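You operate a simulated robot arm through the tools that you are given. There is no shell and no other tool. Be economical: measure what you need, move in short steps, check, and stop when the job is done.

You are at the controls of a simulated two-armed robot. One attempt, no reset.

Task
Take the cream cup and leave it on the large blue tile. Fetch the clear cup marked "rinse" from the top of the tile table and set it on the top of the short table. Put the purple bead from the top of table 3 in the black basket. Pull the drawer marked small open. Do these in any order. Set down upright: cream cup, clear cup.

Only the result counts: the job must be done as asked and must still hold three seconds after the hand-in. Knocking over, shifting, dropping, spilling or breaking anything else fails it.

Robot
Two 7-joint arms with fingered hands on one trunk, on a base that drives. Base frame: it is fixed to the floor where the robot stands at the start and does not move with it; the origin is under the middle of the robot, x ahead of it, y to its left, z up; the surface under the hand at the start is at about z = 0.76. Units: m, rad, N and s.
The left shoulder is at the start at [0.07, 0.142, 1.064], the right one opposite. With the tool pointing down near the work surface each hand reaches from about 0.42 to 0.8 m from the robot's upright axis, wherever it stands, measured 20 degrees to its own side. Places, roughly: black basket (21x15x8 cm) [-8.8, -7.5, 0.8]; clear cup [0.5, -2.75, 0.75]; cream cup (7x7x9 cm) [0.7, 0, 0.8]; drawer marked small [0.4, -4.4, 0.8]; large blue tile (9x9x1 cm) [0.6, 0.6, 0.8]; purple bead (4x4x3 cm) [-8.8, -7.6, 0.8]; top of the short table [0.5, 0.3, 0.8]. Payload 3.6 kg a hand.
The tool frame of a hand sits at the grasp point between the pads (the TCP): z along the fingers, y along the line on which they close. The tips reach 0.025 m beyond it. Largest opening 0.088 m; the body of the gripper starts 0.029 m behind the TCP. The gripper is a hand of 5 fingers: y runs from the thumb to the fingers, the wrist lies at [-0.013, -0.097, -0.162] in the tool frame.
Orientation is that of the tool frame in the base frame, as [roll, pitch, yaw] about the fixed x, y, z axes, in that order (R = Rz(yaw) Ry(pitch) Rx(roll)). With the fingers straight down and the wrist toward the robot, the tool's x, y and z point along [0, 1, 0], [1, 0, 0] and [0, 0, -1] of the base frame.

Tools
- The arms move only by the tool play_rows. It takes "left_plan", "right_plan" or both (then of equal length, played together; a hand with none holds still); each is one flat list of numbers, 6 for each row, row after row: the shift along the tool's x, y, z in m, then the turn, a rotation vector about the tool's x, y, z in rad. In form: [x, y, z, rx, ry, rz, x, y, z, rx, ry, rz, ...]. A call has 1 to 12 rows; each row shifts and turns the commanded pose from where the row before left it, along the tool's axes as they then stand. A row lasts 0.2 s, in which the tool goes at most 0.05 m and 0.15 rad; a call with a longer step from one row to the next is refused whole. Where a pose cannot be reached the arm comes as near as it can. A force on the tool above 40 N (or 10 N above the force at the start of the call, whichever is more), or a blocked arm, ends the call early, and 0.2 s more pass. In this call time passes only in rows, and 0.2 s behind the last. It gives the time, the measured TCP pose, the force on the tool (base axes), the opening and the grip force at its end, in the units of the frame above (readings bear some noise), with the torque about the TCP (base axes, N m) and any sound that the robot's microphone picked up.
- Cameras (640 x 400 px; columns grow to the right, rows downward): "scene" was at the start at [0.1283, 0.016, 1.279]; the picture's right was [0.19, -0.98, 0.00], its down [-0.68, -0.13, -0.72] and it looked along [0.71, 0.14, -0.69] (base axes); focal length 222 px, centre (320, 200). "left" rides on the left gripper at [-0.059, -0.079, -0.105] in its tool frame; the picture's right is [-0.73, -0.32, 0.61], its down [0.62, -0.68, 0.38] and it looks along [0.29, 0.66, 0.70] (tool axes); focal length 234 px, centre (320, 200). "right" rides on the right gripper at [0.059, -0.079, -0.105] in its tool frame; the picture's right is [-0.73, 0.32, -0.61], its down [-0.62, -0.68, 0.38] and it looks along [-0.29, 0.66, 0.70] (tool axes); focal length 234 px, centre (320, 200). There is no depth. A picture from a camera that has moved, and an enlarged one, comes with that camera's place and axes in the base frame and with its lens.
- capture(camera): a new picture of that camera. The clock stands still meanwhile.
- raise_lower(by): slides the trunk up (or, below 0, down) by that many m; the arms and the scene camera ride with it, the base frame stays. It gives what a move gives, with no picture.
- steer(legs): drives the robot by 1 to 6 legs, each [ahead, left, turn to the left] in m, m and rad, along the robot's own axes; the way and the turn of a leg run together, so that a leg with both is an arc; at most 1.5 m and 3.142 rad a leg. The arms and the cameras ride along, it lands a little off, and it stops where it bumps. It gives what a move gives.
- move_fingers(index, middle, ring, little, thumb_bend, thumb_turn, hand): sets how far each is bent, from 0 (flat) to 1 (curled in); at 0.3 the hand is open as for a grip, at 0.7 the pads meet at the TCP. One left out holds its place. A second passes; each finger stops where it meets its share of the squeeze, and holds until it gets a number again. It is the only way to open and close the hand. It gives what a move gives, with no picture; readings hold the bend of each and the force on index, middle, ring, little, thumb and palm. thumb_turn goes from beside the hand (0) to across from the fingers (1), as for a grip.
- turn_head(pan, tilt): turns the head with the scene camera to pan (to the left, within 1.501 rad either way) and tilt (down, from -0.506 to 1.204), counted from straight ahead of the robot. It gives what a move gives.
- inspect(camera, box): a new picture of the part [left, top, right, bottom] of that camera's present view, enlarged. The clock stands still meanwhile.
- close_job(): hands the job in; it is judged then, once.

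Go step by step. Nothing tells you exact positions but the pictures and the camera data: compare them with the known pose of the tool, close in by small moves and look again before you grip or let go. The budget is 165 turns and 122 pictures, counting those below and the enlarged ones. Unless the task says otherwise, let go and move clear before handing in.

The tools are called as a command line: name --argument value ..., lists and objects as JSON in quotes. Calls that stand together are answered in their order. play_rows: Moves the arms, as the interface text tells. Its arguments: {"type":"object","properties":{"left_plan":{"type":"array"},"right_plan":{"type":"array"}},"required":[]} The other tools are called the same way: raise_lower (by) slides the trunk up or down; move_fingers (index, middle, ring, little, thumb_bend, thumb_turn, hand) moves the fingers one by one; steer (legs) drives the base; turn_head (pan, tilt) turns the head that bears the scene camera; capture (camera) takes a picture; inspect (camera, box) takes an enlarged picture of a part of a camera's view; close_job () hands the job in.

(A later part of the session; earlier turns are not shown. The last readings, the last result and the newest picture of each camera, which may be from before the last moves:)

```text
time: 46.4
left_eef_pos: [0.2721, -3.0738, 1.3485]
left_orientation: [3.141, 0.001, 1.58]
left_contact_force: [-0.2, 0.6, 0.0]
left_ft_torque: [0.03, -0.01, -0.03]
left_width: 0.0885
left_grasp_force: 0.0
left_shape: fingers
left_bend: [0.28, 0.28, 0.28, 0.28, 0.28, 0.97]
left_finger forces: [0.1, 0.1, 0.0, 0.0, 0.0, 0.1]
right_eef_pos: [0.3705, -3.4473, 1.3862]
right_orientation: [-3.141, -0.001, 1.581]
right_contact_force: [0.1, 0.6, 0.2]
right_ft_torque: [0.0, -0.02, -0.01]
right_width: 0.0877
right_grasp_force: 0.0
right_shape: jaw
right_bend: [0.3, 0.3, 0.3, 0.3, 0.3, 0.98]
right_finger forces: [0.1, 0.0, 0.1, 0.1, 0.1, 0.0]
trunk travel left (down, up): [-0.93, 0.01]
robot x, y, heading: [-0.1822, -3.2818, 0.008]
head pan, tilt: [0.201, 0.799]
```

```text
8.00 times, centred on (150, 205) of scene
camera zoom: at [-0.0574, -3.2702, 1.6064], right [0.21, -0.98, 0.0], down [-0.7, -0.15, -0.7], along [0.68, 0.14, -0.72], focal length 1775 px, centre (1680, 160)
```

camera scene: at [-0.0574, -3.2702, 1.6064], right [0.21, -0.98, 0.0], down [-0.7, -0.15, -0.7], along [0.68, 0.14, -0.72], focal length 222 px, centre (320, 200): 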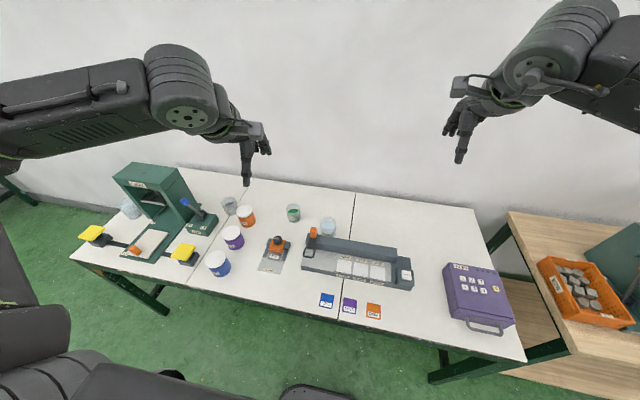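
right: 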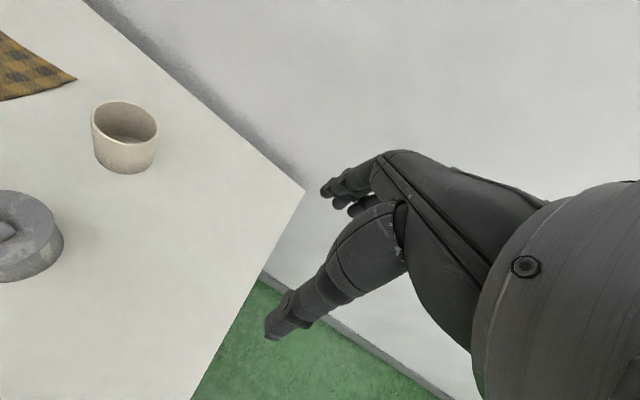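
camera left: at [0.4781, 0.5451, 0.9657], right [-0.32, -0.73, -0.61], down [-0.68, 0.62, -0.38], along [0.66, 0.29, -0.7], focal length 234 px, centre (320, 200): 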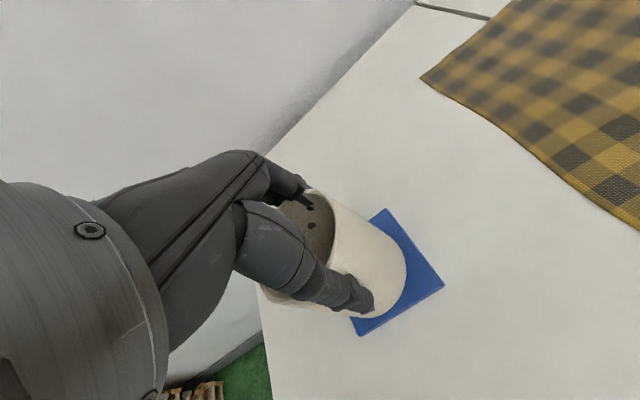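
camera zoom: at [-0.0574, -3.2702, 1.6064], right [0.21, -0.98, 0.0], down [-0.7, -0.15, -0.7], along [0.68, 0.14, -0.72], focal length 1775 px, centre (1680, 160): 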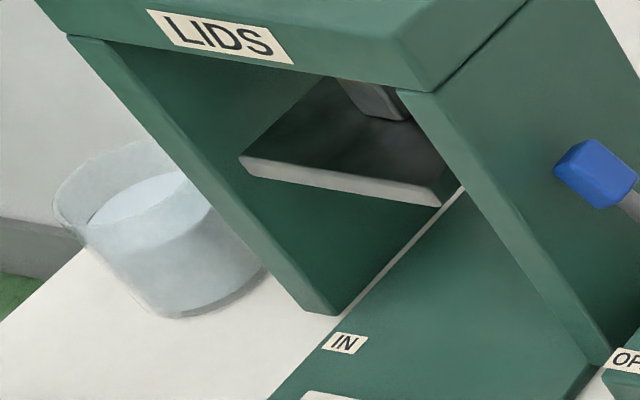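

The RINSE cup is the one behind the cutter rail, around [0.53, -3.187], about two thirds full. I'll lower the trunk again and bring the left hand over it at a safe height for a closer look.

raise_lower --by -0.3

play_rows --left_plan '[-0.0185, 0.038, 0, 0, 0, 0, -0.0185, 0.038, 0, 0, 0, 0, -0.0185, 0.038, 0, 0, 0, 0, -0.0185, 0.038, 0, 0, 0, 0, -0.0185, 0.038, 0, 0, 0, 0, -0.0185, 0.038, 0, 0, 0, 0]'

capture --camera "left"

capture --camera "scene"

```text
time: 49.4
left_eef_pos: [0.2701, -3.0716, 1.0498]
left_orientation: [3.141, 0.0, 1.58]
left_contact_force: [-0.1, -0.2, -0.6]
left_ft_torque: [-0.03, 0.01, 0.02]
left_width: 0.0883
left_grasp_force: 0.1
left_shape: fingers
left_bend: [0.28, 0.28, 0.28, 0.28, 0.28, 0.97]
left_finger forces: [0.1, 0.1, 0.0, 0.1, 0.0, 0.0]
right_eef_pos: [0.3707, -3.4452, 1.0857]
right_orientation: [3.14, 0.002, 1.581]
right_contact_force: [-0.3, 0.5, -0.6]
right_ft_torque: [0.0, -0.01, 0.04]
right_width: 0.0878
right_grasp_force: 0.2
right_shape: jaw
right_bend: [0.3, 0.3, 0.3, 0.3, 0.3, 0.98]
right_finger forces: [0.0, 0.0, 0.1, 0.1, 0.0, 0.1]
trunk travel left (down, up): [-0.63, 0.31]
robot x, y, heading: [-0.1866, -3.2885, 0.011]
head pan, tilt: [0.201, 0.799]
```

```text
time: 50.8
left_eef_pos: [0.5026, -3.1839, 1.0474]
left_orientation: [-3.139, -0.002, 1.579]
left_contact_force: [-0.5, -0.9, -0.9]
left_ft_torque: [0.01, -0.03, -0.01]
left_width: 0.0887
left_grasp_force: 0.0
left_shape: fingers
left_bend: [0.28, 0.28, 0.28, 0.28, 0.28, 0.97]
left_finger forces: [0.0, 0.0, 0.1, 0.1, 0.0, 0.1]
right_eef_pos: [0.3725, -3.4487, 1.0842]
right_orientation: [-3.14, -0.002, 1.581]
right_contact_force: [0.1, 0.2, -0.2]
right_ft_torque: [0.05, 0.02, -0.01]
right_width: 0.0877
right_grasp_force: 0.2
right_shape: jaw
right_bend: [0.3, 0.3, 0.3, 0.3, 0.3, 0.98]
right_finger forces: [0.0, 0.1, 0.0, 0.0, 0.0, 0.0]
trunk travel left (down, up): [-0.63, 0.31]
robot x, y, heading: [-0.1843, -3.2847, 0.011]
head pan, tilt: [0.201, 0.799]
```

```text
92 pictures are left
camera left: at [0.4241, -3.2429, 1.1513], right [-0.32, -0.73, -0.61], down [-0.69, 0.62, -0.38], along [0.65, 0.3, -0.7], focal length 234 px, centre (320, 200)
```

left: 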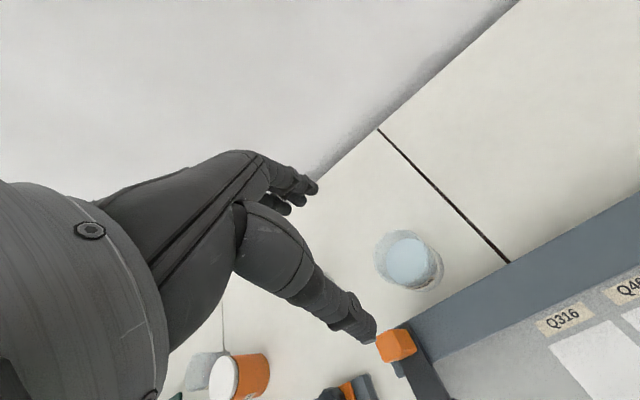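

```text
91 pictures are left
camera scene: at [-0.0567, -3.272, 1.3063], right [0.21, -0.98, 0.0], down [-0.7, -0.15, -0.7], along [0.68, 0.15, -0.72], focal length 222 px, centre (320, 200)
```

scene: 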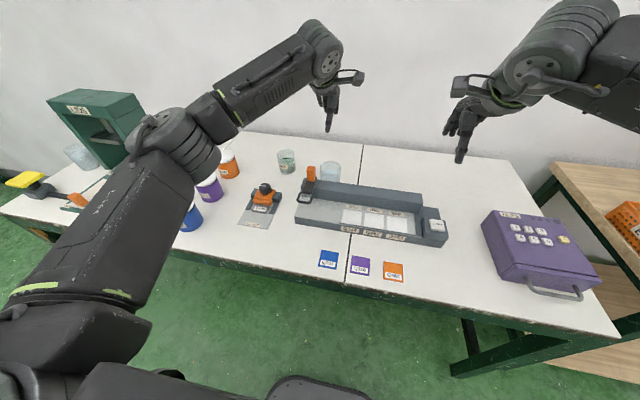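

inspect --camera "left" --box '[330, 200, 490, 300]'

inspect --camera "scene" --box '[290, 150, 370, 200]'

```text
4.00 times, centred on (410, 250) of left
camera zoom: at [0.4241, -3.2429, 1.1513], right [-0.32, -0.73, -0.61], down [-0.69, 0.62, -0.38], along [0.65, 0.3, -0.7], focal length 937 px, centre (-40, 0)
```

zoom: 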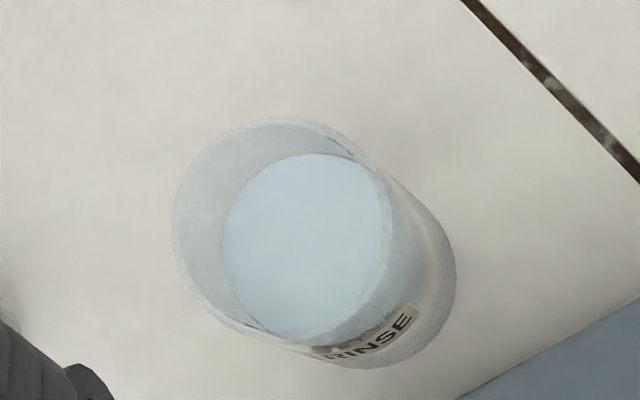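

```text
8.00 times, centred on (330, 175) of scene
camera zoom: at [-0.0567, -3.272, 1.3063], right [0.21, -0.98, 0.0], down [-0.7, -0.15, -0.7], along [0.68, 0.15, -0.72], focal length 1775 px, centre (240, 400)
```

zoom: 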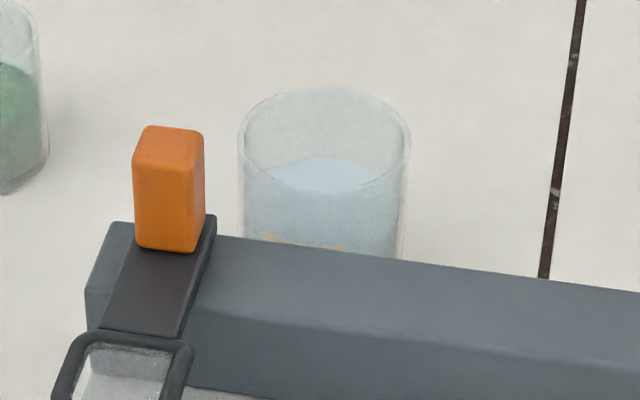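

The rim centre triangulates to about [0.538, -3.180, 0.844]; the rail top is about as high as the cup's rim (0.84), with its back edge near x = 0.472, and the orange knob is near [0.45, -3.14]. Closing along y with the right hand, wrist on the free right side, avoids the rail. I'll pull the left hand back and start turning the right hand.

play_rows --left_plan '[0, -0.03, -0.02, 0, 0, 0, 0.015, -0.04, -0.01, 0, 0, 0, 0.015, -0.04, -0.01, 0, 0, 0, 0.015, -0.04, -0.01, 0, 0, 0, 0.015, -0.04, -0.01, 0, 0, 0, 0.015, -0.04, -0.01, 0, 0, 0, 0, 0, 0, 0, 0, 0, 0, 0, 0, 0, 0, 0, 0, 0, 0, 0, 0, 0, 0, 0, 0, 0, 0, 0, 0, 0, 0, 0, 0, 0]' --right_plan '[0, 0, 0, 0, 0, -0.143, 0, 0, 0, 0, 0, -0.143, 0, 0, 0, 0, 0, -0.143, 0, 0, 0, 0, 0, -0.143, 0, 0, 0, 0, 0, -0.143, 0, 0, 0, 0, 0, -0.143, 0, 0, 0, 0, 0, -0.143, 0, 0, 0, 0, 0, -0.143, 0, 0, 0, 0, 0, -0.143, 0, 0, 0, 0, 0, -0.143, 0, 0, 0, 0, 0, -0.143]'

steer --legs '[[0, 0.12, 0]]'

capture --camera "scene"

```text
time: 53.2
left_eef_pos: [0.2698, -3.108, 1.1204]
left_orientation: [3.141, 0.002, 1.58]
left_contact_force: [0.0, 0.8, 0.5]
left_ft_torque: [-0.01, 0.01, 0.0]
left_width: 0.0887
left_grasp_force: 0.1
left_shape: fingers
left_bend: [0.28, 0.28, 0.28, 0.28, 0.28, 0.97]
left_finger forces: [0.0, 0.0, 0.0, 0.0, 0.0, 0.0]
right_eef_pos: [0.139, -3.2796, 1.0772]
right_orientation: [3.14, 0.001, -3.133]
right_contact_force: [-0.2, 0.1, 0.2]
right_ft_torque: [0.01, -0.01, 0.01]
right_width: 0.0879
right_grasp_force: 0.1
right_shape: jaw
right_bend: [0.3, 0.3, 0.3, 0.3, 0.3, 0.98]
right_finger forces: [0.1, 0.0, 0.1, 0.1, 0.1, 0.0]
right hand out of reach, approached as far as the arm can: row 6, 7, 8, 9, 10, 11
trunk travel left (down, up): [-0.63, 0.31]
robot x, y, heading: [-0.1848, -3.2883, 0.011]
head pan, tilt: [0.201, 0.799]
```

```text
time: 54.5
left_eef_pos: [0.2693, -2.988, 1.1194]
left_orientation: [3.141, 0.0, 1.579]
left_contact_force: [0.0, -0.8, 0.3]
left_ft_torque: [0.01, 0.0, 0.01]
left_width: 0.0886
left_grasp_force: 0.0
left_shape: fingers
left_bend: [0.28, 0.28, 0.28, 0.28, 0.28, 0.97]
left_finger forces: [0.0, 0.0, 0.1, 0.0, 0.0, 0.1]
right_eef_pos: [0.1394, -3.1591, 1.079]
right_orientation: [-3.141, 0.0, -3.135]
right_contact_force: [0.5, 0.0, 0.5]
right_ft_torque: [0.01, -0.02, 0.0]
right_width: 0.088
right_grasp_force: 0.0
right_shape: jaw
right_bend: [0.3, 0.3, 0.3, 0.3, 0.3, 0.98]
right_finger forces: [0.0, 0.1, 0.1, 0.0, 0.1, 0.0]
trunk travel left (down, up): [-0.63, 0.31]
robot x, y, heading: [-0.1838, -3.1663, 0.008]
head pan, tilt: [0.201, 0.799]
```

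```text
88 pictures are left
camera scene: at [-0.0592, -3.1503, 1.3065], right [0.21, -0.98, 0.0], down [-0.7, -0.15, -0.7], along [0.68, 0.15, -0.72], focal length 222 px, centre (320, 200)
```

scene: 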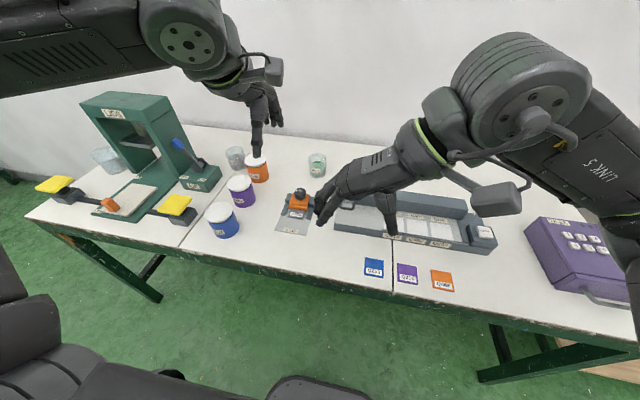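

The fully turned pose is out of reach that far forward. Turning the robot about 0.5 rad left and the hand about 0.65 rad more is feasible, so I'll untwist the right hand partly first.

play_rows --right_plan '[0, 0, 0, 0, 0, 0.15, 0, 0, 0, 0, 0, 0.15, 0, 0, 0, 0, 0, 0.15, 0, 0, 0, 0, 0, 0.15, 0, 0, 0, 0, 0, 0.15, 0, 0, 0, 0, 0, 0.15]'

steer --legs '[[0, 0, 0.5]]'

```text
time: 55.9
left_eef_pos: [0.2676, -2.9886, 1.1198]
left_orientation: [-3.14, -0.001, 1.58]
left_contact_force: [-0.4, 0.3, 0.8]
left_ft_torque: [0.02, 0.01, -0.01]
left_width: 0.0885
left_grasp_force: 0.2
left_shape: fingers
left_bend: [0.28, 0.28, 0.28, 0.28, 0.28, 0.97]
left_finger forces: [0.0, 0.0, 0.0, 0.0, 0.1, 0.0]
right_eef_pos: [0.1381, -3.1587, 1.0773]
right_orientation: [-3.142, 0.002, 2.246]
right_contact_force: [0.2, -0.6, 0.2]
right_ft_torque: [0.01, 0.01, 0.0]
right_width: 0.0876
right_grasp_force: 0.0
right_shape: jaw
right_bend: [0.3, 0.3, 0.3, 0.3, 0.3, 0.98]
right_finger forces: [0.1, 0.0, 0.0, 0.1, 0.0, 0.0]
trunk travel left (down, up): [-0.63, 0.31]
robot x, y, heading: [-0.1845, -3.1649, 0.01]
head pan, tilt: [0.201, 0.799]
```

```text
time: 57.7
left_eef_pos: [0.1281, -2.7944, 1.1197]
left_orientation: [-3.141, 0.001, 2.075]
left_contact_force: [-0.7, 0.3, 0.2]
left_ft_torque: [0.02, -0.04, -0.01]
left_width: 0.0885
left_grasp_force: 0.0
left_shape: fingers
left_bend: [0.28, 0.28, 0.28, 0.28, 0.28, 0.97]
left_finger forces: [0.0, 0.0, 0.0, 0.1, 0.1, 0.0]
right_eef_pos: [0.0967, -3.0049, 1.0776]
right_orientation: [3.141, 0.002, 2.743]
right_contact_force: [-0.6, 0.5, -0.1]
right_ft_torque: [-0.01, 0.02, 0.02]
right_width: 0.0876
right_grasp_force: 0.1
right_shape: jaw
right_bend: [0.3, 0.3, 0.3, 0.3, 0.3, 0.98]
right_finger forces: [0.0, 0.1, 0.0, 0.0, 0.0, 0.1]
trunk travel left (down, up): [-0.63, 0.31]
robot x, y, heading: [-0.1851, -3.1637, 0.499]
head pan, tilt: [0.201, 0.799]
```

Heading is now 0.5. I'll carry the right hand at height to above the RINSE cup.

play_rows --right_plan '[-0.0475, 0.001, 0, 0, 0, 0, -0.0475, 0.001, 0, 0, 0, 0, -0.0475, 0.001, 0, 0, 0, 0, -0.0475, 0.001, 0, 0, 0, 0, -0.0475, 0.001, 0, 0, 0, 0, -0.0475, 0.001, 0, 0, 0, 0, -0.0475, 0.001, 0, 0, 0, 0, -0.0475, 0.001, 0, 0, 0, 0, -0.0475, 0.001, 0, 0, 0, 0, -0.0475, 0.001, 0, 0, 0, 0]'

turn_head --pan -0.5 --tilt 0.75

capture --camera "scene"

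capture --camera "right"

```text
time: 59.9
left_eef_pos: [0.1286, -2.7933, 1.1202]
left_orientation: [-3.141, 0.0, 2.075]
left_contact_force: [0.3, -0.7, 0.6]
left_ft_torque: [0.0, 0.0, -0.01]
left_width: 0.0885
left_grasp_force: 0.1
left_shape: fingers
left_bend: [0.28, 0.28, 0.28, 0.28, 0.28, 0.97]
left_finger forces: [0.0, 0.0, 0.1, 0.1, 0.1, 0.1]
right_eef_pos: [0.3746, -3.1149, 1.0765]
right_orientation: [-3.141, -0.001, 2.74]
right_contact_force: [-0.3, 0.1, 0.1]
right_ft_torque: [0.02, -0.03, 0.01]
right_width: 0.0878
right_grasp_force: 0.1
right_shape: jaw
right_bend: [0.3, 0.3, 0.3, 0.3, 0.3, 0.98]
right_finger forces: [0.0, 0.1, 0.1, 0.1, 0.0, 0.0]
right hand out of reach, approached as far as the arm can: row 7, 8, 9, 10
trunk travel left (down, up): [-0.63, 0.31]
robot x, y, heading: [-0.186, -3.1655, 0.505]
head pan, tilt: [0.201, 0.799]
```

```text
time: 61.0
left_eef_pos: [0.1296, -2.7938, 1.1197]
left_orientation: [-3.141, 0.0, 2.075]
left_contact_force: [-0.2, -0.3, 0.8]
left_ft_torque: [-0.03, 0.0, 0.01]
left_width: 0.0883
left_grasp_force: 0.0
left_shape: fingers
left_bend: [0.28, 0.28, 0.28, 0.28, 0.28, 0.97]
left_finger forces: [0.1, 0.0, 0.0, 0.1, 0.0, 0.1]
right_eef_pos: [0.3753, -3.1148, 1.0768]
right_orientation: [-3.141, 0.001, 2.741]
right_contact_force: [-0.4, 0.9, 0.0]
right_ft_torque: [0.0, -0.01, 0.02]
right_width: 0.0879
right_grasp_force: 0.0
right_shape: jaw
right_bend: [0.3, 0.3, 0.3, 0.3, 0.3, 0.98]
right_finger forces: [0.0, 0.0, 0.0, 0.0, 0.0, 0.0]
trunk travel left (down, up): [-0.63, 0.31]
robot x, y, heading: [-0.1862, -3.1672, 0.503]
head pan, tilt: [-0.499, 0.75]
```

```text
87 pictures are left
camera scene: at [-0.0615, -3.1422, 1.3104], right [0.01, -1.0, 0.0], down [-0.68, 0.0, -0.73], along [0.73, 0.0, -0.68], focal length 222 px, centre (320, 200)
```

scene: 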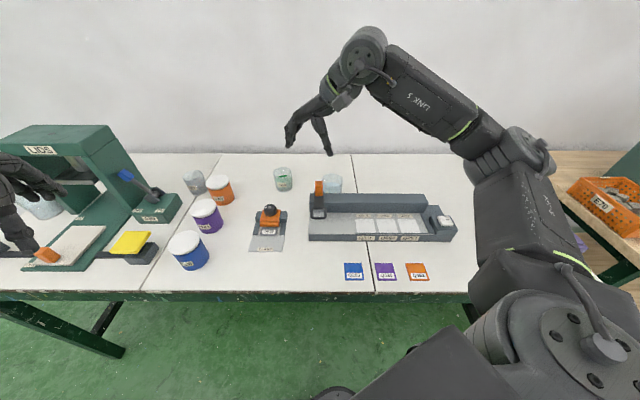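

```text
86 pictures are left
camera right: at [0.2897, -3.1654, 1.1807], right [0.79, 0.01, 0.61], down [0.31, -0.87, -0.38], along [0.52, 0.49, -0.7], focal length 234 px, centre (320, 200)
```

right: 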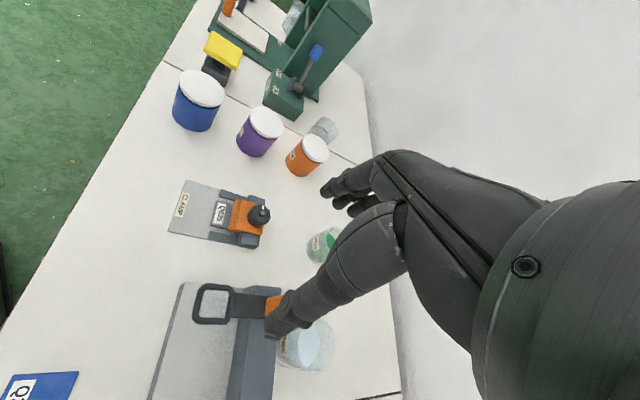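

The reach limit with this hand twist is about 0.56 m, so I'll stand further right and face the cup more diagonally. I'll move to about [-0.13, -3.55] with heading 0.87.

steer --legs '[[-0.07, -0.18, 0.0], [0, 0, 0.37], [0.0, -0.2, 0.0]]'

capture --camera "scene"

```text
time: 64.9
left_eef_pos: [0.1511, -3.0242, 1.1192]
left_orientation: [-3.14, 0.0, 2.447]
left_contact_force: [-0.4, 0.3, -0.1]
left_ft_torque: [0.04, -0.01, -0.02]
left_width: 0.0886
left_grasp_force: 0.0
left_shape: fingers
left_bend: [0.28, 0.28, 0.28, 0.28, 0.28, 0.97]
left_finger forces: [0.0, 0.0, 0.0, 0.1, 0.1, 0.1]
right_eef_pos: [0.4953, -3.2359, 1.0773]
right_orientation: [-3.14, 0.001, 3.112]
right_contact_force: [-0.1, -0.5, 0.0]
right_ft_torque: [0.0, 0.03, 0.04]
right_width: 0.0877
right_grasp_force: 0.1
right_shape: jaw
right_bend: [0.3, 0.3, 0.3, 0.3, 0.3, 0.98]
right_finger forces: [0.0, 0.0, 0.0, 0.1, 0.0, 0.1]
trunk travel left (down, up): [-0.63, 0.31]
robot x, y, heading: [-0.0081, -3.4862, 0.877]
head pan, tilt: [-0.499, 0.75]
```

```text
85 pictures are left
camera scene: at [0.0996, -3.418, 1.3104], right [0.37, -0.93, 0.0], down [-0.63, -0.25, -0.73], along [0.68, 0.27, -0.68], focal length 222 px, centre (320, 200)
```

scene: 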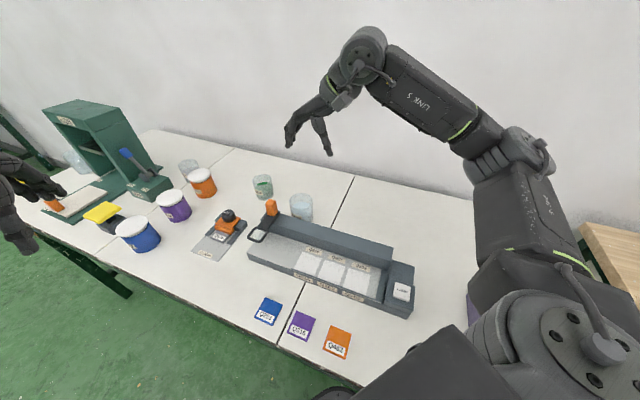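

Now the cup is only 7 cm from the hand, within comfortable reach. I'll ease the twist a bit, centre above the cup and look.

play_rows --right_plan '[0, 0, 0, 0, 0, 0.12, 0, 0, 0, 0, 0, 0.12, 0, 0, 0, 0, 0, 0.12, -0.009, 0.034, 0, 0, 0, 0, -0.009, 0.034, 0, 0, 0, 0]'

capture --camera "right"

inspect --camera "scene" --box '[240, 160, 340, 240]'

```text
time: 66.1
left_eef_pos: [0.1503, -3.0237, 1.1187]
left_orientation: [3.141, 0.0, 2.446]
left_contact_force: [-0.5, 0.0, 0.5]
left_ft_torque: [0.0, 0.01, 0.01]
left_width: 0.0884
left_grasp_force: 0.0
left_shape: fingers
left_bend: [0.28, 0.28, 0.28, 0.28, 0.28, 0.97]
left_finger forces: [0.0, 0.1, 0.1, 0.1, 0.0, 0.1]
right_eef_pos: [0.5397, -3.1791, 1.0769]
right_orientation: [3.141, 0.0, 2.751]
right_contact_force: [1.1, -0.5, -0.4]
right_ft_torque: [0.01, -0.01, 0.0]
right_width: 0.0875
right_grasp_force: 0.0
right_shape: jaw
right_bend: [0.3, 0.3, 0.3, 0.3, 0.3, 0.98]
right_finger forces: [0.0, 0.0, 0.0, 0.0, 0.1, 0.1]
trunk travel left (down, up): [-0.63, 0.31]
robot x, y, heading: [-0.0127, -3.4878, 0.874]
head pan, tilt: [-0.499, 0.75]
```

```text
84 pictures are left
camera right: at [0.4549, -3.2299, 1.1811], right [0.79, 0.02, 0.61], down [0.32, -0.87, -0.38], along [0.52, 0.5, -0.7], focal length 234 px, centre (320, 200)
```

right: 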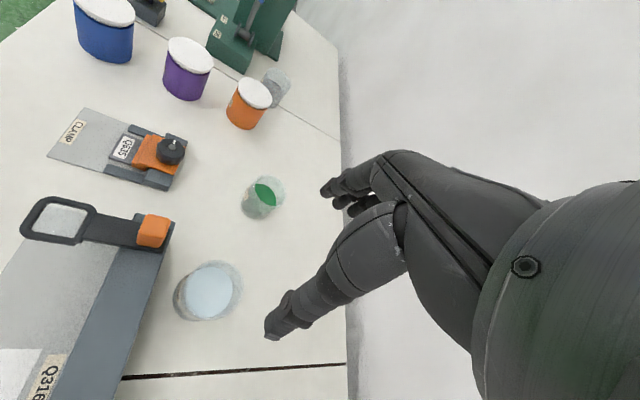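

```text
5.00 times, centred on (290, 200) of scene
camera zoom: at [0.1003, -3.417, 1.3103], right [0.37, -0.93, 0.0], down [-0.63, -0.25, -0.73], along [0.68, 0.27, -0.68], focal length 1110 px, centre (470, 200)
```

zoom: 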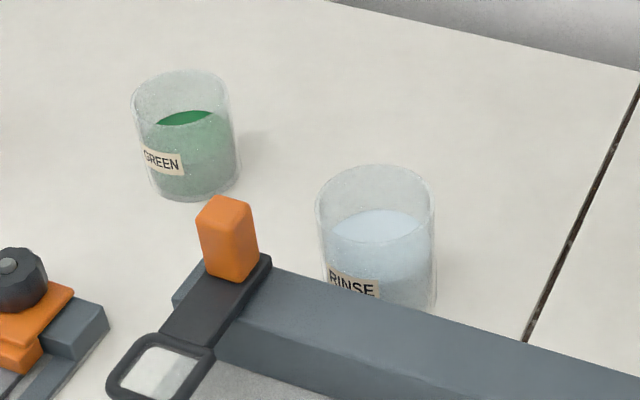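

Both views agree with the cup's rim at about [0.536, -3.181]. I'll lower to just above the rim and check again.

play_rows --right_plan '[0.003, -0.003, 0.04, 0, 0, 0, 0, 0, 0.04, 0, 0, 0, 0, 0, 0.04, 0, 0, 0, 0, 0, 0.037, 0, 0, 0]'

capture --camera "right"

inspect --camera "scene" --box '[220, 120, 380, 240]'

```text
time: 67.1
left_eef_pos: [0.1499, -3.0254, 1.119]
left_orientation: [3.142, 0.0, 2.446]
left_contact_force: [-0.1, -0.8, 0.0]
left_ft_torque: [0.0, 0.0, -0.04]
left_width: 0.0886
left_grasp_force: 0.1
left_shape: fingers
left_bend: [0.28, 0.28, 0.28, 0.28, 0.28, 0.97]
left_finger forces: [0.1, 0.0, 0.1, 0.1, 0.1, 0.0]
right_eef_pos: [0.5356, -3.1807, 0.92]
right_orientation: [-3.141, 0.0, 2.75]
right_contact_force: [-0.6, 0.3, -0.2]
right_ft_torque: [-0.05, -0.01, -0.01]
right_width: 0.0878
right_grasp_force: 0.1
right_shape: jaw
right_bend: [0.3, 0.3, 0.3, 0.3, 0.3, 0.98]
right_finger forces: [0.1, 0.0, 0.1, 0.1, 0.0, 0.1]
trunk travel left (down, up): [-0.63, 0.31]
robot x, y, heading: [-0.0088, -3.4847, 0.875]
head pan, tilt: [-0.499, 0.75]
```

```text
82 pictures are left
camera right: at [0.4513, -3.2316, 1.0233], right [0.79, 0.02, 0.61], down [0.32, -0.87, -0.38], along [0.52, 0.5, -0.7], focal length 234 px, centre (320, 200)
```

right: 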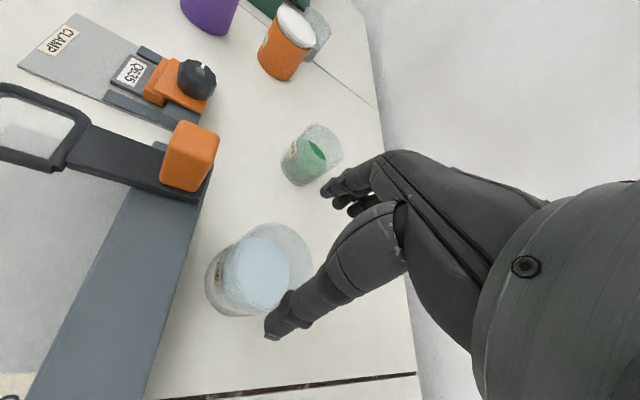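

```text
3.33 times, centred on (300, 180) of scene
camera zoom: at [0.1004, -3.4178, 1.3104], right [0.37, -0.93, 0.0], down [-0.63, -0.25, -0.73], along [0.68, 0.27, -0.68], focal length 740 px, centre (387, 267)
```

zoom: 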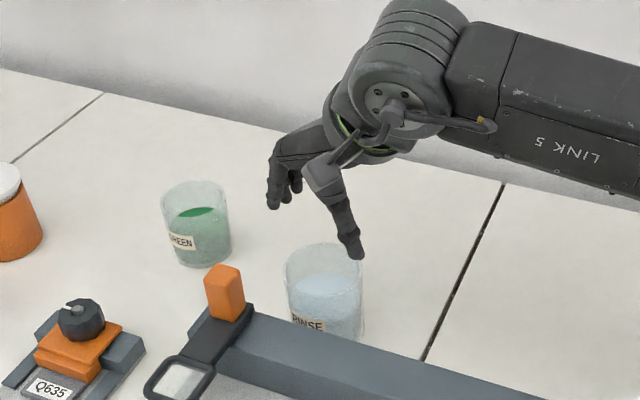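

Alignment holds, with the rim centre at [0.537, -3.182]. I'll lower around the cup.

play_rows --right_plan '[0, 0, 0.025, 0, 0, 0, 0, 0, 0.025, 0, 0, 0, 0, 0, 0.02, 0, 0, 0, 0, 0, 0.018, 0, 0, 0]'

capture --camera "right"

inspect --camera "scene" --box '[250, 130, 370, 240]'

```text
time: 68.1
left_eef_pos: [0.1486, -3.0266, 1.1199]
left_orientation: [-3.141, 0.0, 2.447]
left_contact_force: [0.0, -0.3, -0.5]
left_ft_torque: [-0.01, 0.02, -0.03]
left_width: 0.0886
left_grasp_force: 0.1
left_shape: fingers
left_bend: [0.28, 0.28, 0.28, 0.28, 0.28, 0.97]
left_finger forces: [0.1, 0.0, 0.0, 0.0, 0.0, 0.0]
right_eef_pos: [0.5352, -3.181, 0.8324]
right_orientation: [3.14, -0.002, 2.751]
right_contact_force: [-1.0, 1.5, 3.7]
right_ft_torque: [0.04, -0.02, 0.01]
right_width: 0.088
right_grasp_force: 0.3
right_shape: jaw
right_bend: [0.29, 0.3, 0.3, 0.3, 0.3, 0.98]
right_finger forces: [3.0, 0.0, 0.0, 0.0, 0.8, 0.0]
trunk travel left (down, up): [-0.63, 0.31]
robot x, y, heading: [-0.0082, -3.4894, 0.878]
head pan, tilt: [-0.499, 0.75]
```

```text
80 pictures are left
camera right: at [0.4501, -3.2323, 0.9358], right [0.79, 0.02, 0.61], down [0.32, -0.87, -0.38], along [0.52, 0.5, -0.69], focal length 234 px, centre (320, 200)
```

right: 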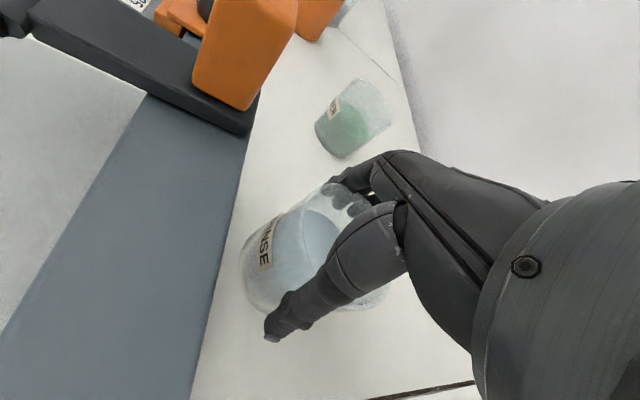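

```text
3.64 times, centred on (310, 185) of scene
camera zoom: at [0.099, -3.4181, 1.3106], right [0.37, -0.93, 0.0], down [-0.63, -0.25, -0.73], along [0.68, 0.27, -0.68], focal length 807 px, centre (356, 254)
```

zoom: 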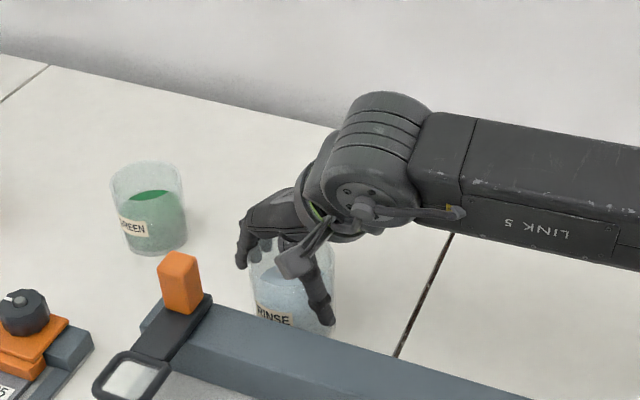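

Index and thumb register light contact, so I'll check up close before doing anything else.

inspect --camera "right" --box '[220, 140, 420, 350]'

inspect --camera "scene" --box '[300, 170, 364, 225]'

```text
1.90 times, centred on (320, 245) of right
camera zoom: at [0.4501, -3.2323, 0.9358], right [0.79, 0.02, 0.61], down [0.32, -0.87, -0.38], along [0.52, 0.5, -0.69], focal length 446 px, centre (320, 114)
```

zoom: 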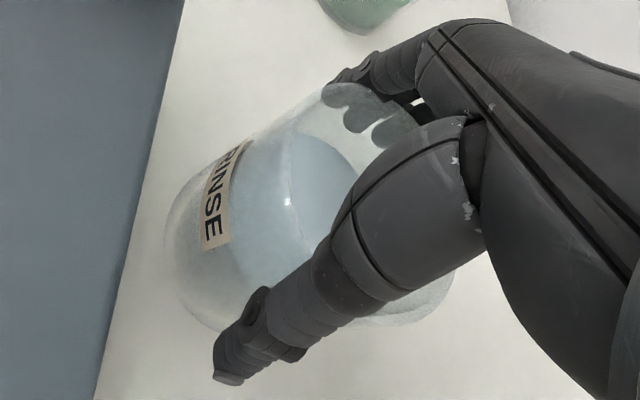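

```text
7.27 times, centred on (332, 198) of scene
camera zoom: at [0.099, -3.4181, 1.3106], right [0.37, -0.93, 0.0], down [-0.63, -0.25, -0.73], along [0.68, 0.27, -0.68], focal length 1614 px, centre (233, 218)
```

zoom: 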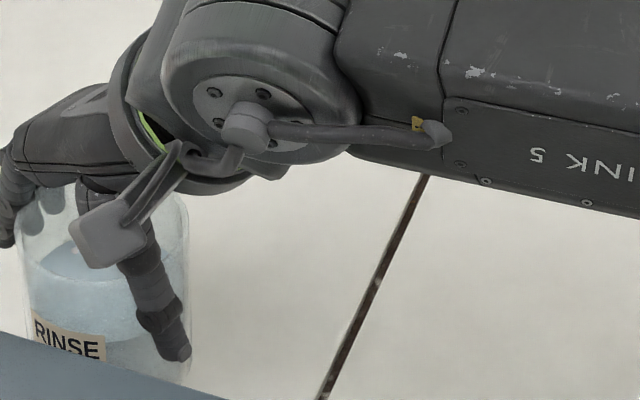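

The fingers and thumb are outside the glass; index just touches the wall. I'll close gently, then firm up.

move_fingers --hand "right" --index 0.42 --middle 0.42 --ring 0.42 --little 0.42 --thumb_bend 0.42

move_fingers --hand "right" --index 0.52 --middle 0.54 --ring 0.55 --little 0.55 --thumb_bend 0.54

capture --camera "right"

```text
time: 69.1
left_eef_pos: [0.1479, -3.0256, 1.119]
left_orientation: [3.141, 0.0, 2.447]
left_contact_force: [-0.4, -0.2, 0.0]
left_ft_torque: [-0.01, -0.01, 0.02]
left_width: 0.0885
left_grasp_force: 0.1
left_shape: fingers
left_bend: [0.28, 0.28, 0.28, 0.28, 0.28, 0.97]
left_finger forces: [0.0, 0.0, 0.0, 0.0, 0.0, 0.0]
right_eef_pos: [0.5353, -3.1819, 0.8326]
right_orientation: [3.139, 0.002, 2.752]
right_contact_force: [-0.1, 1.9, 7.4]
right_ft_torque: [0.17, -0.05, 0.11]
right_width: 0.0755
right_grasp_force: 10.2
right_shape: fingers
right_bend: [0.33, 0.4, 0.41, 0.42, 0.37, 0.97]
right_finger forces: [9.9, 1.2, 0.5, 0.1, 9.6, 0.0]
trunk travel left (down, up): [-0.63, 0.31]
robot x, y, heading: [-0.008, -3.4871, 0.879]
head pan, tilt: [-0.499, 0.75]
```

```text
time: 70.1
left_eef_pos: [0.1494, -3.0249, 1.1199]
left_orientation: [3.14, 0.0, 2.447]
left_contact_force: [0.1, 0.9, 0.0]
left_ft_torque: [-0.01, 0.0, 0.01]
left_width: 0.0884
left_grasp_force: 0.0
left_shape: fingers
left_bend: [0.28, 0.28, 0.28, 0.28, 0.28, 0.97]
left_finger forces: [0.1, 0.1, 0.0, 0.0, 0.0, 0.1]
right_eef_pos: [0.535, -3.1813, 0.8312]
right_orientation: [3.14, 0.001, 2.751]
right_contact_force: [0.2, 2.5, 9.3]
right_ft_torque: [0.49, -0.28, 0.04]
right_width: 0.0677
right_grasp_force: 26.1
right_shape: fingers
right_bend: [0.38, 0.45, 0.45, 0.55, 0.43, 0.95]
right_finger forces: [13.2, 6.8, 6.0, 0.4, 25.2, 0.0]
trunk travel left (down, up): [-0.63, 0.31]
robot x, y, heading: [-0.0077, -3.4881, 0.875]
head pan, tilt: [-0.499, 0.75]
```

```text
76 pictures are left
camera right: at [0.4496, -3.2325, 0.9361], right [0.79, 0.02, 0.61], down [0.32, -0.87, -0.38], along [0.52, 0.5, -0.69], focal length 234 px, centre (320, 200)
```

right: 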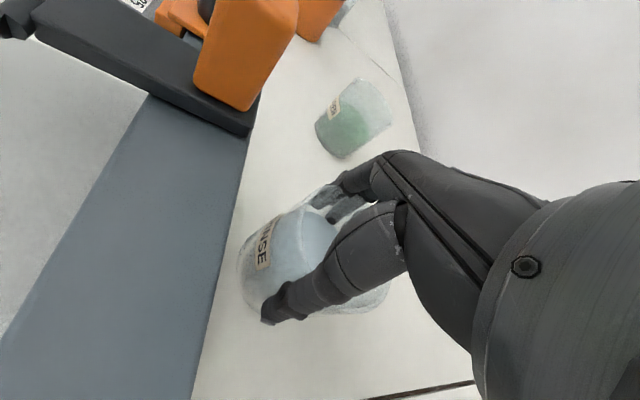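

Firm grip. I'll lift slowly and check the cup stays level.

play_rows --right_plan '[0, 0, -0.005, 0, 0, 0, 0, 0, -0.01, 0, 0, 0, 0, 0, -0.015, 0, 0, 0]'

capture --camera "right"

inspect --camera "scene" --box '[260, 140, 360, 220]'

```text
time: 70.9
left_eef_pos: [0.151, -3.0245, 1.1195]
left_orientation: [3.141, -0.001, 2.447]
left_contact_force: [0.0, -0.3, 0.0]
left_ft_torque: [-0.02, -0.03, 0.0]
left_width: 0.0886
left_grasp_force: 0.0
left_shape: fingers
left_bend: [0.28, 0.28, 0.28, 0.28, 0.28, 0.97]
left_finger forces: [0.0, 0.1, 0.0, 0.1, 0.1, 0.0]
right_eef_pos: [0.5351, -3.1808, 0.8608]
right_orientation: [3.14, -0.001, 2.751]
right_contact_force: [0.3, 1.1, -1.2]
right_ft_torque: [0.0, 0.02, -0.04]
right_width: 0.0651
right_grasp_force: 23.8
right_shape: fingers
right_bend: [0.4, 0.46, 0.47, 0.55, 0.44, 0.95]
right_finger forces: [10.7, 6.2, 5.8, 0.2, 24.5, 0.0]
trunk travel left (down, up): [-0.63, 0.31]
robot x, y, heading: [-0.0037, -3.4864, 0.876]
head pan, tilt: [-0.499, 0.75]
```

```text
75 pictures are left
camera right: at [0.4508, -3.2323, 0.9652], right [0.79, 0.02, 0.61], down [0.32, -0.87, -0.38], along [0.52, 0.5, -0.7], focal length 234 px, centre (320, 200)
```

right: 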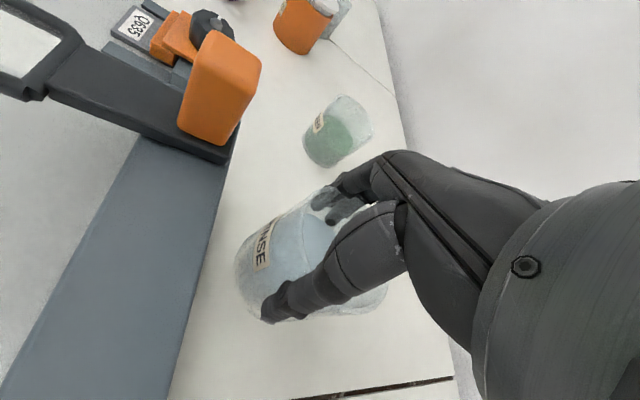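

```text
5.00 times, centred on (310, 180) of scene
camera zoom: at [0.0999, -3.4179, 1.3104], right [0.37, -0.93, 0.0], down [-0.63, -0.25, -0.73], along [0.68, 0.27, -0.68], focal length 1110 px, centre (370, 300)
```

zoom: 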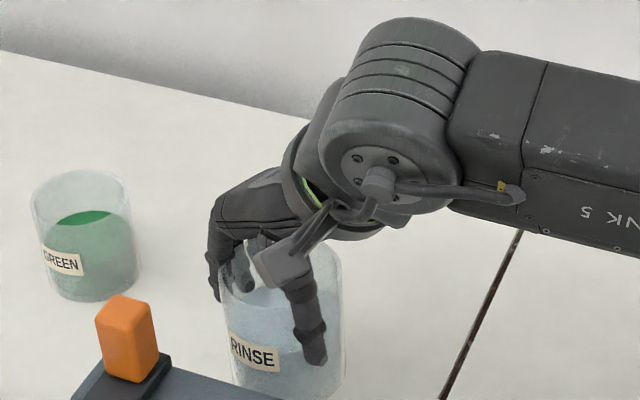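

The cup hangs level. I'll lift it well clear, then back the robot straight out from the table.

play_rows --right_plan '[0, 0, -0.02, 0, 0, 0, 0, 0, -0.03, 0, 0, 0, 0, 0, -0.03, 0, 0, 0, 0, 0, -0.03, 0, 0, 0, 0, 0, -0.03, 0, 0, 0, 0, 0, -0.02, 0, 0, 0]'

steer --legs '[[-0.38, 0.46, 0]]'

capture --camera "scene"

```text
time: 72.3
left_eef_pos: [0.1507, -3.0251, 1.1192]
left_orientation: [3.141, 0.0, 2.447]
left_contact_force: [0.7, -0.1, 0.9]
left_ft_torque: [-0.02, -0.01, -0.03]
left_width: 0.0885
left_grasp_force: 0.1
left_shape: fingers
left_bend: [0.28, 0.28, 0.28, 0.28, 0.28, 0.97]
left_finger forces: [0.0, 0.0, 0.1, 0.0, 0.0, 0.1]
right_eef_pos: [0.5349, -3.1807, 1.0216]
right_orientation: [3.141, 0.0, 2.749]
right_contact_force: [0.5, 0.2, -1.2]
right_ft_torque: [0.01, 0.01, 0.02]
right_width: 0.0642
right_grasp_force: 23.0
right_shape: fingers
right_bend: [0.41, 0.46, 0.47, 0.55, 0.44, 0.95]
right_finger forces: [10.5, 6.3, 5.7, 0.4, 23.8, 0.0]
trunk travel left (down, up): [-0.63, 0.31]
robot x, y, heading: [-0.0059, -3.4872, 0.872]
head pan, tilt: [-0.499, 0.75]
```

```text
time: 75.6
left_eef_pos: [-0.4428, -3.0235, 1.1189]
left_orientation: [3.142, 0.001, 2.445]
left_contact_force: [1.2, -0.4, -0.2]
left_ft_torque: [-0.02, 0.02, -0.01]
left_width: 0.0886
left_grasp_force: 0.1
left_shape: fingers
left_bend: [0.28, 0.28, 0.28, 0.28, 0.28, 0.97]
left_finger forces: [0.0, 0.0, 0.1, 0.0, 0.0, 0.0]
right_eef_pos: [-0.0596, -3.1797, 1.021]
right_orientation: [-3.14, 0.0, 2.749]
right_contact_force: [-1.9, -0.9, -2.4]
right_ft_torque: [0.02, -0.01, -0.03]
right_width: 0.0645
right_grasp_force: 23.1
right_shape: fingers
right_bend: [0.41, 0.46, 0.47, 0.55, 0.44, 0.95]
right_finger forces: [10.6, 6.2, 5.7, 0.4, 23.7, 0.0]
trunk travel left (down, up): [-0.63, 0.31]
robot x, y, heading: [-0.6044, -3.4858, 0.873]
head pan, tilt: [-0.499, 0.75]
```

```text
73 pictures are left
camera scene: at [-0.4947, -3.4157, 1.3104], right [0.37, -0.93, 0.0], down [-0.63, -0.25, -0.73], along [0.68, 0.27, -0.68], focal length 222 px, centre (320, 200)
```

scene: 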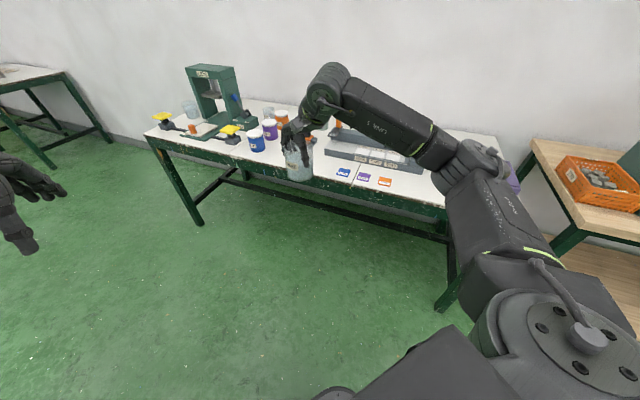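

Clear of the table with the cup upright. I'll turn back to face the wall and drive left to the short table.

steer --legs '[[0, 0, -0.873], [0, 1.2, 0], [0, 1.2, 0], [0, 1.18, 0]]'

turn_head --pan 0.0 --tilt 0.65

capture --camera "scene"

capture --camera "right"

```text
time: 95.3
left_eef_pos: [-0.1716, 0.2785, 1.1189]
left_orientation: [-3.141, -0.002, 1.582]
left_contact_force: [-0.5, 0.0, -0.1]
left_ft_torque: [0.02, -0.05, 0.01]
left_width: 0.0888
left_grasp_force: 0.0
left_shape: fingers
left_bend: [0.28, 0.28, 0.28, 0.28, 0.28, 0.97]
left_finger forces: [0.0, 0.0, 0.0, 0.0, 0.1, 0.0]
right_eef_pos: [-0.0397, -0.1143, 1.0216]
right_orientation: [3.14, -0.001, 1.886]
right_contact_force: [-0.2, -0.1, -1.4]
right_ft_torque: [0.04, 0.02, 0.03]
right_width: 0.0638
right_grasp_force: 22.5
right_shape: fingers
right_bend: [0.41, 0.47, 0.47, 0.55, 0.45, 0.95]
right_finger forces: [10.3, 6.0, 5.6, 0.4, 22.9, 0.1]
trunk travel left (down, up): [-0.63, 0.31]
robot x, y, heading: [-0.6246, 0.097, 0.015]
head pan, tilt: [-0.499, 0.75]
```

```text
time: 96.2
left_eef_pos: [-0.1722, 0.2784, 1.119]
left_orientation: [3.141, 0.001, 1.583]
left_contact_force: [-0.2, 0.2, -0.6]
left_ft_torque: [0.01, 0.01, -0.02]
left_width: 0.0886
left_grasp_force: 0.0
left_shape: fingers
left_bend: [0.28, 0.28, 0.28, 0.28, 0.28, 0.97]
left_finger forces: [0.0, 0.1, 0.0, 0.1, 0.0, 0.0]
right_eef_pos: [-0.0406, -0.1146, 1.0201]
right_orientation: [3.141, 0.0, 1.886]
right_contact_force: [-0.1, -0.2, -2.3]
right_ft_torque: [-0.02, -0.02, 0.03]
right_width: 0.0639
right_grasp_force: 22.2
right_shape: fingers
right_bend: [0.41, 0.47, 0.47, 0.55, 0.45, 0.95]
right_finger forces: [10.3, 6.0, 5.5, 0.4, 22.8, 0.0]
trunk travel left (down, up): [-0.63, 0.31]
robot x, y, heading: [-0.6251, 0.0974, 0.01]
head pan, tilt: [0.0, 0.649]
```

```text
72 pictures are left
camera scene: at [-0.4911, 0.0994, 1.319], right [0.01, -1.0, 0.0], down [-0.61, -0.01, -0.8], along [0.8, 0.01, -0.61], focal length 222 px, centre (320, 200)
```

scene: 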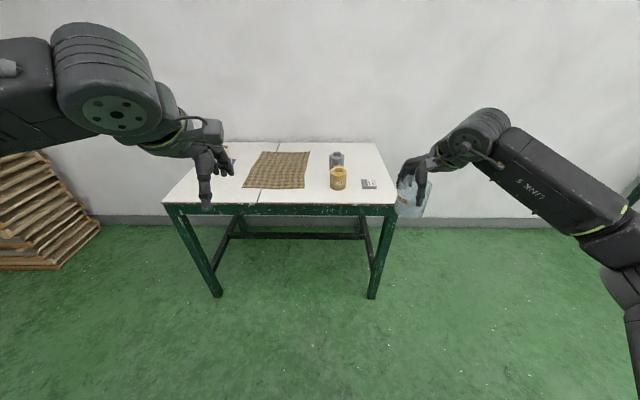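

```text
71 pictures are left
camera right: at [-0.1341, -0.084, 1.1248], right [0.53, -0.59, 0.61], down [-0.45, -0.8, -0.38], along [0.71, -0.07, -0.7], focal length 234 px, centre (320, 200)
```

right: 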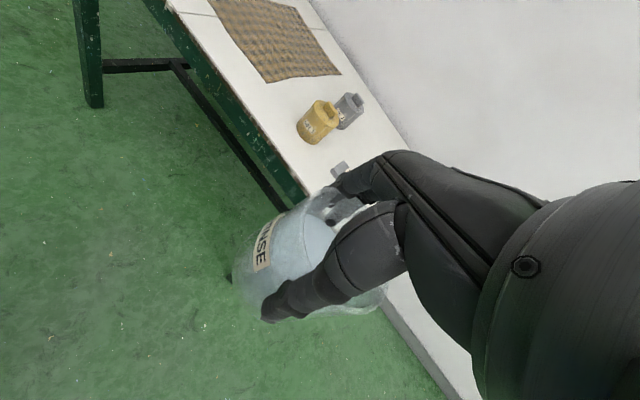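

The short table is ahead, with free space at its back right near [0.63, -0.08]. I'll drive in 0.6 m and look.

steer --legs '[[0.6, 0, -0.01]]'

turn_head --pan 0.0 --tilt 0.8

capture --camera "scene"

```text
time: 99.6
left_eef_pos: [0.427, 0.2809, 1.1184]
left_orientation: [3.141, -0.001, 1.577]
left_contact_force: [0.1, -0.8, -0.3]
left_ft_torque: [-0.01, -0.02, 0.01]
left_width: 0.0884
left_grasp_force: 0.0
left_shape: fingers
left_bend: [0.28, 0.28, 0.28, 0.28, 0.28, 0.97]
left_finger forces: [0.0, 0.0, 0.1, 0.1, 0.0, 0.0]
right_eef_pos: [0.5551, -0.1137, 1.0216]
right_orientation: [-3.142, -0.001, 1.879]
right_contact_force: [-0.2, 1.0, -2.2]
right_ft_torque: [0.01, -0.03, 0.04]
right_width: 0.0637
right_grasp_force: 21.9
right_shape: fingers
right_bend: [0.41, 0.47, 0.47, 0.55, 0.45, 0.95]
right_finger forces: [10.4, 6.1, 5.5, 0.3, 22.8, 0.0]
trunk travel left (down, up): [-0.63, 0.31]
robot x, y, heading: [-0.0301, 0.1033, 0.009]
head pan, tilt: [0.0, 0.649]
```

```text
time: 100.3
left_eef_pos: [0.4274, 0.2808, 1.1199]
left_orientation: [3.141, 0.0, 1.577]
left_contact_force: [-0.9, 0.0, 0.7]
left_ft_torque: [0.01, 0.02, -0.02]
left_width: 0.0884
left_grasp_force: 0.1
left_shape: fingers
left_bend: [0.28, 0.28, 0.28, 0.28, 0.28, 0.97]
left_finger forces: [0.0, 0.1, 0.0, 0.0, 0.0, 0.0]
right_eef_pos: [0.5551, -0.1135, 1.0204]
right_orientation: [-3.141, 0.0, 1.881]
right_contact_force: [-0.1, 1.3, -2.0]
right_ft_torque: [0.02, 0.06, 0.0]
right_width: 0.0635
right_grasp_force: 21.8
right_shape: fingers
right_bend: [0.41, 0.47, 0.47, 0.55, 0.45, 0.95]
right_finger forces: [10.3, 5.9, 5.4, 0.3, 22.7, 0.1]
trunk travel left (down, up): [-0.63, 0.31]
robot x, y, heading: [-0.0252, 0.1011, 0.005]
head pan, tilt: [0.0, 0.799]
```

```text
70 pictures are left
camera scene: at [0.1011, 0.1042, 1.3064], right [0.01, -1.0, 0.0], down [-0.72, 0.0, -0.7], along [0.7, 0.0, -0.72], focal length 222 px, centre (320, 200)
```

scene: 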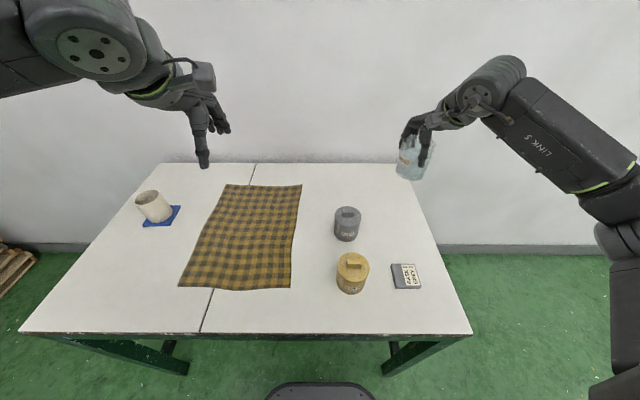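

I'll shift to [0.63, -0.08] and lower to about 2 cm above the table.

play_rows --right_plan '[0.003, 0.027, 0, 0, 0, 0, 0.003, 0.027, 0, 0, 0, 0, 0.004, 0.028, 0, 0, 0, 0, 0, 0, 0.03, 0, 0, 0, 0, 0, 0.03, 0, 0, 0, 0, 0, 0.03, 0, 0, 0, 0, 0, 0.03, 0, 0, 0, 0, 0, 0.03, 0, 0, 0]'

inspect --camera "scene" --box '[320, 130, 480, 270]'

capture --camera "right"

```text
time: 102.1
left_eef_pos: [0.4279, 0.2807, 1.1189]
left_orientation: [3.141, -0.001, 1.576]
left_contact_force: [-0.7, 0.2, 0.7]
left_ft_torque: [0.0, 0.04, -0.01]
left_width: 0.0885
left_grasp_force: 0.1
left_shape: fingers
left_bend: [0.28, 0.28, 0.28, 0.28, 0.28, 0.97]
left_finger forces: [0.0, 0.0, 0.1, 0.0, 0.1, 0.0]
right_eef_pos: [0.6303, -0.0786, 0.8689]
right_orientation: [3.141, -0.002, 1.88]
right_contact_force: [0.5, -0.4, -2.2]
right_ft_torque: [0.01, 0.0, 0.01]
right_width: 0.0634
right_grasp_force: 21.9
right_shape: fingers
right_bend: [0.42, 0.47, 0.48, 0.55, 0.45, 0.95]
right_finger forces: [9.9, 6.0, 5.4, 0.4, 22.1, 0.0]
trunk travel left (down, up): [-0.63, 0.31]
robot x, y, heading: [-0.028, 0.1028, 0.004]
head pan, tilt: [0.0, 0.799]
```

```text
2.86 times, centred on (400, 200) of scene
camera zoom: at [0.1014, 0.1042, 1.3064], right [0.01, -1.0, 0.0], down [-0.72, 0.0, -0.7], along [0.7, 0.0, -0.72], focal length 634 px, centre (91, 200)
```

zoom: 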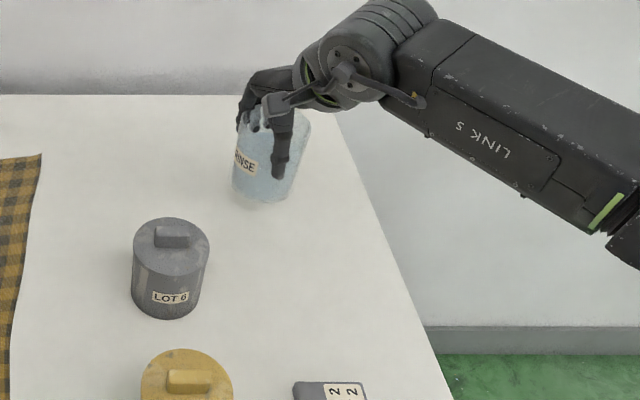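

```text
68 pictures are left
camera right: at [0.5379, -0.0478, 0.9734], right [0.53, -0.59, 0.61], down [-0.46, -0.8, -0.38], along [0.71, -0.08, -0.7], focal length 234 px, centre (320, 200)
```

right: 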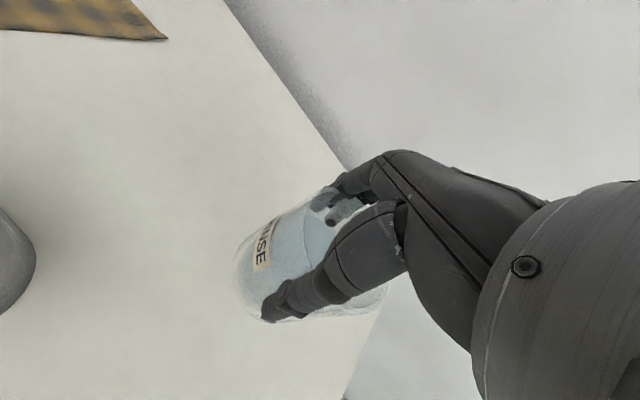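

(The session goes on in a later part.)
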